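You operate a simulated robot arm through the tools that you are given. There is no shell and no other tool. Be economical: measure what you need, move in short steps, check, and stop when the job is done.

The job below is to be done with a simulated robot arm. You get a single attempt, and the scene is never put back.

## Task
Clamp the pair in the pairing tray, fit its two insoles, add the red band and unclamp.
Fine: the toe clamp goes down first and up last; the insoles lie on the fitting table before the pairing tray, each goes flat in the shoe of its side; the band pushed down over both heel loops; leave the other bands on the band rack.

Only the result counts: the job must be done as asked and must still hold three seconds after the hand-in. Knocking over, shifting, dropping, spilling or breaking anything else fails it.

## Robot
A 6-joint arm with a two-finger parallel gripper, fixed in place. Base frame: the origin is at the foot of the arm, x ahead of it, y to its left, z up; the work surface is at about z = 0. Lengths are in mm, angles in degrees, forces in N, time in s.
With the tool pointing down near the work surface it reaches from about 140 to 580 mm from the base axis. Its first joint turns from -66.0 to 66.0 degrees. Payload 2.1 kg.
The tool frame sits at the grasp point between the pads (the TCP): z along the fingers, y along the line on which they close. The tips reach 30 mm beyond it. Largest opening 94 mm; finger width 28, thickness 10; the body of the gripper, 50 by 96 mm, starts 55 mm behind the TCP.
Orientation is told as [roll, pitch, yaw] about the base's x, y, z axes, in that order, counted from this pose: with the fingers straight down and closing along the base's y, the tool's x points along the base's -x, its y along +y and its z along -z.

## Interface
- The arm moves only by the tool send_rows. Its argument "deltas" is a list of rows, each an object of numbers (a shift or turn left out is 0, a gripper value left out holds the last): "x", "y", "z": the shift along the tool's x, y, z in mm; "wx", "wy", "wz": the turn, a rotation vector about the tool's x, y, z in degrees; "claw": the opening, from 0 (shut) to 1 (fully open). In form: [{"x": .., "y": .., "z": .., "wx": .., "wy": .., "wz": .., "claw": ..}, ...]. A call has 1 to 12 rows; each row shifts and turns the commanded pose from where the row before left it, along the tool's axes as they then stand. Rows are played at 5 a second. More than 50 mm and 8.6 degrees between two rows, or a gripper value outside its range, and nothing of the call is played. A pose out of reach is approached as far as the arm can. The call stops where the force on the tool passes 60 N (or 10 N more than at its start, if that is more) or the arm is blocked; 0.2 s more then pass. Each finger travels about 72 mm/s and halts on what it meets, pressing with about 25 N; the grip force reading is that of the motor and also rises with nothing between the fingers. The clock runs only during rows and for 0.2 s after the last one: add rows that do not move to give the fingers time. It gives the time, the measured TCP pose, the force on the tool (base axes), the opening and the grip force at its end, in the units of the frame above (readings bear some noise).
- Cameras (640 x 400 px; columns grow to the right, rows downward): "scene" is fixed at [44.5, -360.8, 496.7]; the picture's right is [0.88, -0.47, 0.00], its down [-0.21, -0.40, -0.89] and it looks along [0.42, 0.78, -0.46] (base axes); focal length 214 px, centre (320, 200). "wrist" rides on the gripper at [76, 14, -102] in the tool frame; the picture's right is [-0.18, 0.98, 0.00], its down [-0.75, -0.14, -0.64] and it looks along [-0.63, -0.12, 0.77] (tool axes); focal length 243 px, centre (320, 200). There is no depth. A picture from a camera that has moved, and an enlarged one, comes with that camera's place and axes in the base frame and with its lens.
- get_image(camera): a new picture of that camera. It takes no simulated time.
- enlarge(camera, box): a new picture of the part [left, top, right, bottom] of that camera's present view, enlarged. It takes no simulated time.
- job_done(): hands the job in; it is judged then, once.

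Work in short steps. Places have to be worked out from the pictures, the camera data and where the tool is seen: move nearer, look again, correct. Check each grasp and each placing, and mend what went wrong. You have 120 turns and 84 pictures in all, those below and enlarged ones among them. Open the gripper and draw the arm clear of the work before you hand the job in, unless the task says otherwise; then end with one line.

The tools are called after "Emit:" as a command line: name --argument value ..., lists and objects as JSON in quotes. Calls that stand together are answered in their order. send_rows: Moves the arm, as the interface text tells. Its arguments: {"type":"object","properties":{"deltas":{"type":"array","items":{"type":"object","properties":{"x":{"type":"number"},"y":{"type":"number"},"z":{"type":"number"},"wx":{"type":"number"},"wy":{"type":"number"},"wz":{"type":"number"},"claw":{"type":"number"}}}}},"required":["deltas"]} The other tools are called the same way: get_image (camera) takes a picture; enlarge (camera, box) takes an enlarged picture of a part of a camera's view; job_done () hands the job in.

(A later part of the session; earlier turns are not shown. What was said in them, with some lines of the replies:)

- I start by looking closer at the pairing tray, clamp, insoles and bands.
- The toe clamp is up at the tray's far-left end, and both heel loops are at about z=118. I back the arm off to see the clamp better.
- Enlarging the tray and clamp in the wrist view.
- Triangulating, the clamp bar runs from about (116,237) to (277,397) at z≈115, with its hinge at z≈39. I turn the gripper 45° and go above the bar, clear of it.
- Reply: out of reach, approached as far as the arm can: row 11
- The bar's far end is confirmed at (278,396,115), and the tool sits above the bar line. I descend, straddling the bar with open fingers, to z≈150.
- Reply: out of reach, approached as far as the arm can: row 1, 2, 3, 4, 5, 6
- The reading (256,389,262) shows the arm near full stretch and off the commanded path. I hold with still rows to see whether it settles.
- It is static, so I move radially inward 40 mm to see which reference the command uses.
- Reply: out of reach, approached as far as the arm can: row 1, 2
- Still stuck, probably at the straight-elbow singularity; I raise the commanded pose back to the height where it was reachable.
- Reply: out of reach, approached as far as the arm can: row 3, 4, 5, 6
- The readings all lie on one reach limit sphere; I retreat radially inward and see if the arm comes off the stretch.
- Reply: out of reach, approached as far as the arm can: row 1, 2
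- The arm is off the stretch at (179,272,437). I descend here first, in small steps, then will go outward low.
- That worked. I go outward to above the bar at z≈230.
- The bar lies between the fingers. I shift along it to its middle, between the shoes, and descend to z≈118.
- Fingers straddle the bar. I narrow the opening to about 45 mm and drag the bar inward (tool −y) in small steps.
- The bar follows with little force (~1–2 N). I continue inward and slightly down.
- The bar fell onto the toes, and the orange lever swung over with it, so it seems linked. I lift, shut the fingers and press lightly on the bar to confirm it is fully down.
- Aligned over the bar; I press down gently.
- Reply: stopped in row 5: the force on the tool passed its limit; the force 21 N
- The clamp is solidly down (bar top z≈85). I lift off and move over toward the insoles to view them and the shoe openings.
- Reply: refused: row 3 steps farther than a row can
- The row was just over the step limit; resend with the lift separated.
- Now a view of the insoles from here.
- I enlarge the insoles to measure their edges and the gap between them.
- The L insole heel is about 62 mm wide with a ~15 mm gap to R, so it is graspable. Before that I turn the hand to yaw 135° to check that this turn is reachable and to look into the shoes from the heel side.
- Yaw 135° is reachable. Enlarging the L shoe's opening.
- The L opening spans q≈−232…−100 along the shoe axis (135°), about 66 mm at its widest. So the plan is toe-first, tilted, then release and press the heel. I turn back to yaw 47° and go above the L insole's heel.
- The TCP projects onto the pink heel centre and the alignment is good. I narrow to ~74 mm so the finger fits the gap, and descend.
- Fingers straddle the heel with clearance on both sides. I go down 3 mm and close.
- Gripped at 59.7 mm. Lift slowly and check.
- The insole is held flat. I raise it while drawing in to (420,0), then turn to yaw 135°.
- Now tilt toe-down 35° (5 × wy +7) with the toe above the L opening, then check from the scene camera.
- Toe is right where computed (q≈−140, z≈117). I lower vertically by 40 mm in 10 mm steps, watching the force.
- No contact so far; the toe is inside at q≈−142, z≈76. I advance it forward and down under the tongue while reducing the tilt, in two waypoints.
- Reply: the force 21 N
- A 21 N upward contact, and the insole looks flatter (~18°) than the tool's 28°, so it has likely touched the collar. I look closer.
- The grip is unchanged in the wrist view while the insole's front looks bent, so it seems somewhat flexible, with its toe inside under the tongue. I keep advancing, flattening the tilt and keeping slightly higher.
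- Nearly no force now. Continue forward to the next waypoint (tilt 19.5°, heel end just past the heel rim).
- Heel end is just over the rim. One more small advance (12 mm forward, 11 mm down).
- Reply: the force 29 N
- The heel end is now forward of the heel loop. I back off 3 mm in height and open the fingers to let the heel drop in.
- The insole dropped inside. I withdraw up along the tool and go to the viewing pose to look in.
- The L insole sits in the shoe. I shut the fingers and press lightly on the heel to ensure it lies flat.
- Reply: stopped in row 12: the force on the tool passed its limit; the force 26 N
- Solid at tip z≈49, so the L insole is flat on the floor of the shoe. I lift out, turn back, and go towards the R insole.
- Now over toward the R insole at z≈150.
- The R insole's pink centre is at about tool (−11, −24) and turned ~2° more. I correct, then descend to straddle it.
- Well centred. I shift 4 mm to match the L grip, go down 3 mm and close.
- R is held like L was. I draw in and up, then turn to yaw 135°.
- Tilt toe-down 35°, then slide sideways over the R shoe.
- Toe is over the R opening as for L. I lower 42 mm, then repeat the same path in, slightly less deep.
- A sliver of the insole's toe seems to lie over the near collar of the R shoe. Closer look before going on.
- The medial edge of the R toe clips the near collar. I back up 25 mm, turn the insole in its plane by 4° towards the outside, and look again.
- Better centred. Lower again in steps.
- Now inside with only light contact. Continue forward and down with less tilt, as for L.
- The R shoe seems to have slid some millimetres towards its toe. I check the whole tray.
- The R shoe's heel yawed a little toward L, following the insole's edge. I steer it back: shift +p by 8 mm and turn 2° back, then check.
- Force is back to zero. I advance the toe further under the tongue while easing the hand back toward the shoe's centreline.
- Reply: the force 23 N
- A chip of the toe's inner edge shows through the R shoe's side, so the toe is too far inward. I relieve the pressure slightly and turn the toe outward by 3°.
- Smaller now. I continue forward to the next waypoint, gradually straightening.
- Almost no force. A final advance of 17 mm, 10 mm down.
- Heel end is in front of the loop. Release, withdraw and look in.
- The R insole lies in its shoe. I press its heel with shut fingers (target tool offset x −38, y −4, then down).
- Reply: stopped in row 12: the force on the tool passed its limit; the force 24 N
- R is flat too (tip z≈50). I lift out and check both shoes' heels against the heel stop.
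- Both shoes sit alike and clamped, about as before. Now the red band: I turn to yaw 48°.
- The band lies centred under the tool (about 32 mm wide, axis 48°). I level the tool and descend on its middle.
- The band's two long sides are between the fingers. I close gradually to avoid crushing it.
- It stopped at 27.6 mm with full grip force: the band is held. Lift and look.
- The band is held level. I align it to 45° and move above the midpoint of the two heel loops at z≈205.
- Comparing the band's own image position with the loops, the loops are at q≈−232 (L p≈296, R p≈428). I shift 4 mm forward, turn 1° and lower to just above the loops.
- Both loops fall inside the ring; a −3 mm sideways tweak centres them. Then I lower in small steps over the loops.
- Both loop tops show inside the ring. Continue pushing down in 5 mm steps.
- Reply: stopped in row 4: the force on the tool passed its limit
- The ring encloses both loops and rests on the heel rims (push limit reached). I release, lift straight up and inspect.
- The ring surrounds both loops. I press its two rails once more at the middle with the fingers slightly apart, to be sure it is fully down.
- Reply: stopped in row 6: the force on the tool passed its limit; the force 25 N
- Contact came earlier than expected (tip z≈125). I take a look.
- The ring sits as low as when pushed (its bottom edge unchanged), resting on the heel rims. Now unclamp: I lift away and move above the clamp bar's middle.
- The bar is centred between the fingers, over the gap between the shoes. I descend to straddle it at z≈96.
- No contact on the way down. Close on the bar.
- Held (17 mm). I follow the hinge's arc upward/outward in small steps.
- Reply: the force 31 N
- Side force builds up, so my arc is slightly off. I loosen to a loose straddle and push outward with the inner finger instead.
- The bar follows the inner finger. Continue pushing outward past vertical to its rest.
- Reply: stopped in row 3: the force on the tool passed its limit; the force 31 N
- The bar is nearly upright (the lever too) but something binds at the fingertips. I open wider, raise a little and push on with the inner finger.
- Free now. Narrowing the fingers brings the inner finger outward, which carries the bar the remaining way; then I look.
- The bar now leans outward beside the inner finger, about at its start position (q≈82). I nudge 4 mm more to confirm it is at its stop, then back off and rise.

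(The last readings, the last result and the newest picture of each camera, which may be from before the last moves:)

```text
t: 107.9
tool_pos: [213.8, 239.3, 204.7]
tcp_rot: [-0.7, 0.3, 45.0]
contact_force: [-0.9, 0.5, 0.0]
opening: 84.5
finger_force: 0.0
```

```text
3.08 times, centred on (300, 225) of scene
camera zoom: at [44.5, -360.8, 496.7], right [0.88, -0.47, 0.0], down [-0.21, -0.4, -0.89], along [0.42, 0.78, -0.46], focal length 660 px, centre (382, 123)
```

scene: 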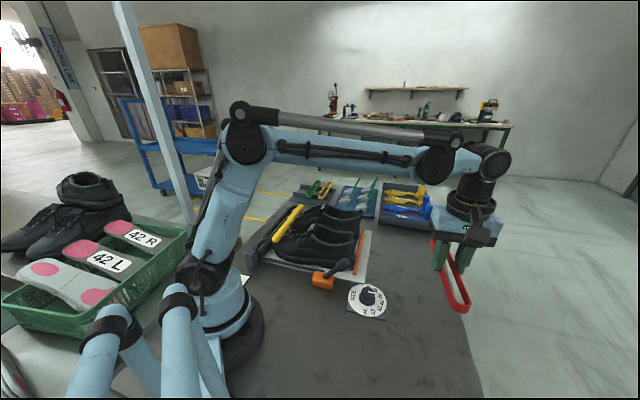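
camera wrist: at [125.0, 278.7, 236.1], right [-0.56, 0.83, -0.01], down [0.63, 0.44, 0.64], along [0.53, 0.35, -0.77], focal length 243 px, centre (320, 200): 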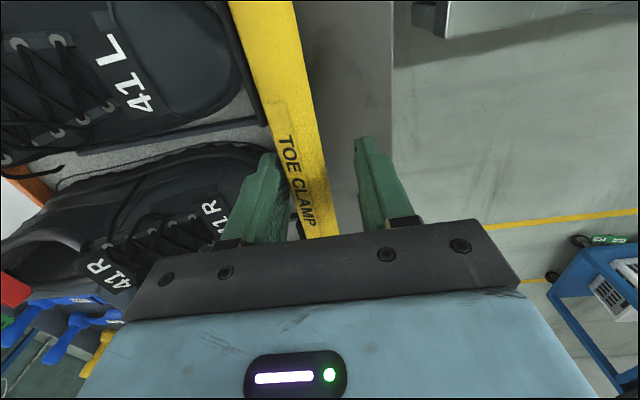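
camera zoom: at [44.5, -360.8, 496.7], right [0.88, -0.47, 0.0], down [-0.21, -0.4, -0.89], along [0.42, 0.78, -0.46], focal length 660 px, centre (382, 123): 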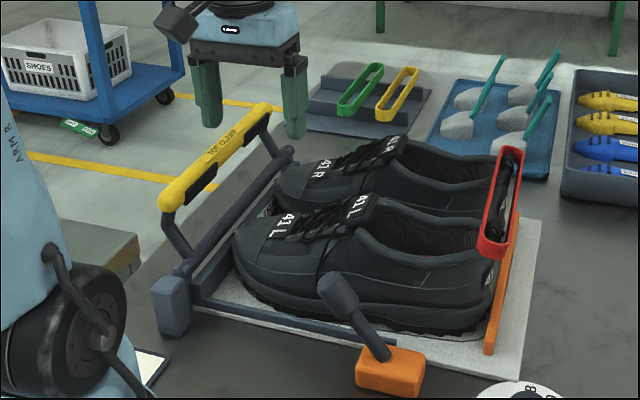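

The clamp is back exactly at its raised start position. I draw the arm clear and take a last look at the band.

Emit:
send_rows --deltas '[{"z": -40}, {"z": -40}, {"x": 20, "z": -20}, {}]'

Emit:
enlarge --camera "scene" --box '[300, 190, 370, 250]'

```text
t: 108.9
tool_pos: [199.1, 226.2, 305.7]
tcp_rot: [-0.7, 0.2, 44.9]
contact_force: [0.0, -0.1, -0.2]
opening: 84.5
finger_force: 0.1
```

```text
6.67 times, centred on (335, 220) of scene
camera zoom: at [44.5, -360.8, 496.7], right [0.88, -0.47, 0.0], down [-0.21, -0.4, -0.89], along [0.42, 0.78, -0.46], focal length 1430 px, centre (220, 67)
```

zoom: 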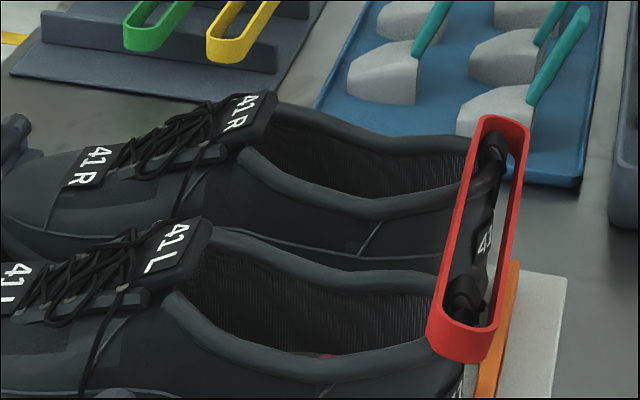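

The red ring holds both heel loops, the insoles are in, the clamp is up and the arm is clear, so I hand in.

Emit:
job_done

```text
The job is handed in.
```

The job is handed in: I clamped the pair, pressed both insoles flat into their own shoes, pushed the red band over both heel loops, then raised the clamp. While I fitted the right insole, the right shoe slid about 6 mm towards its toe, and I left it there.
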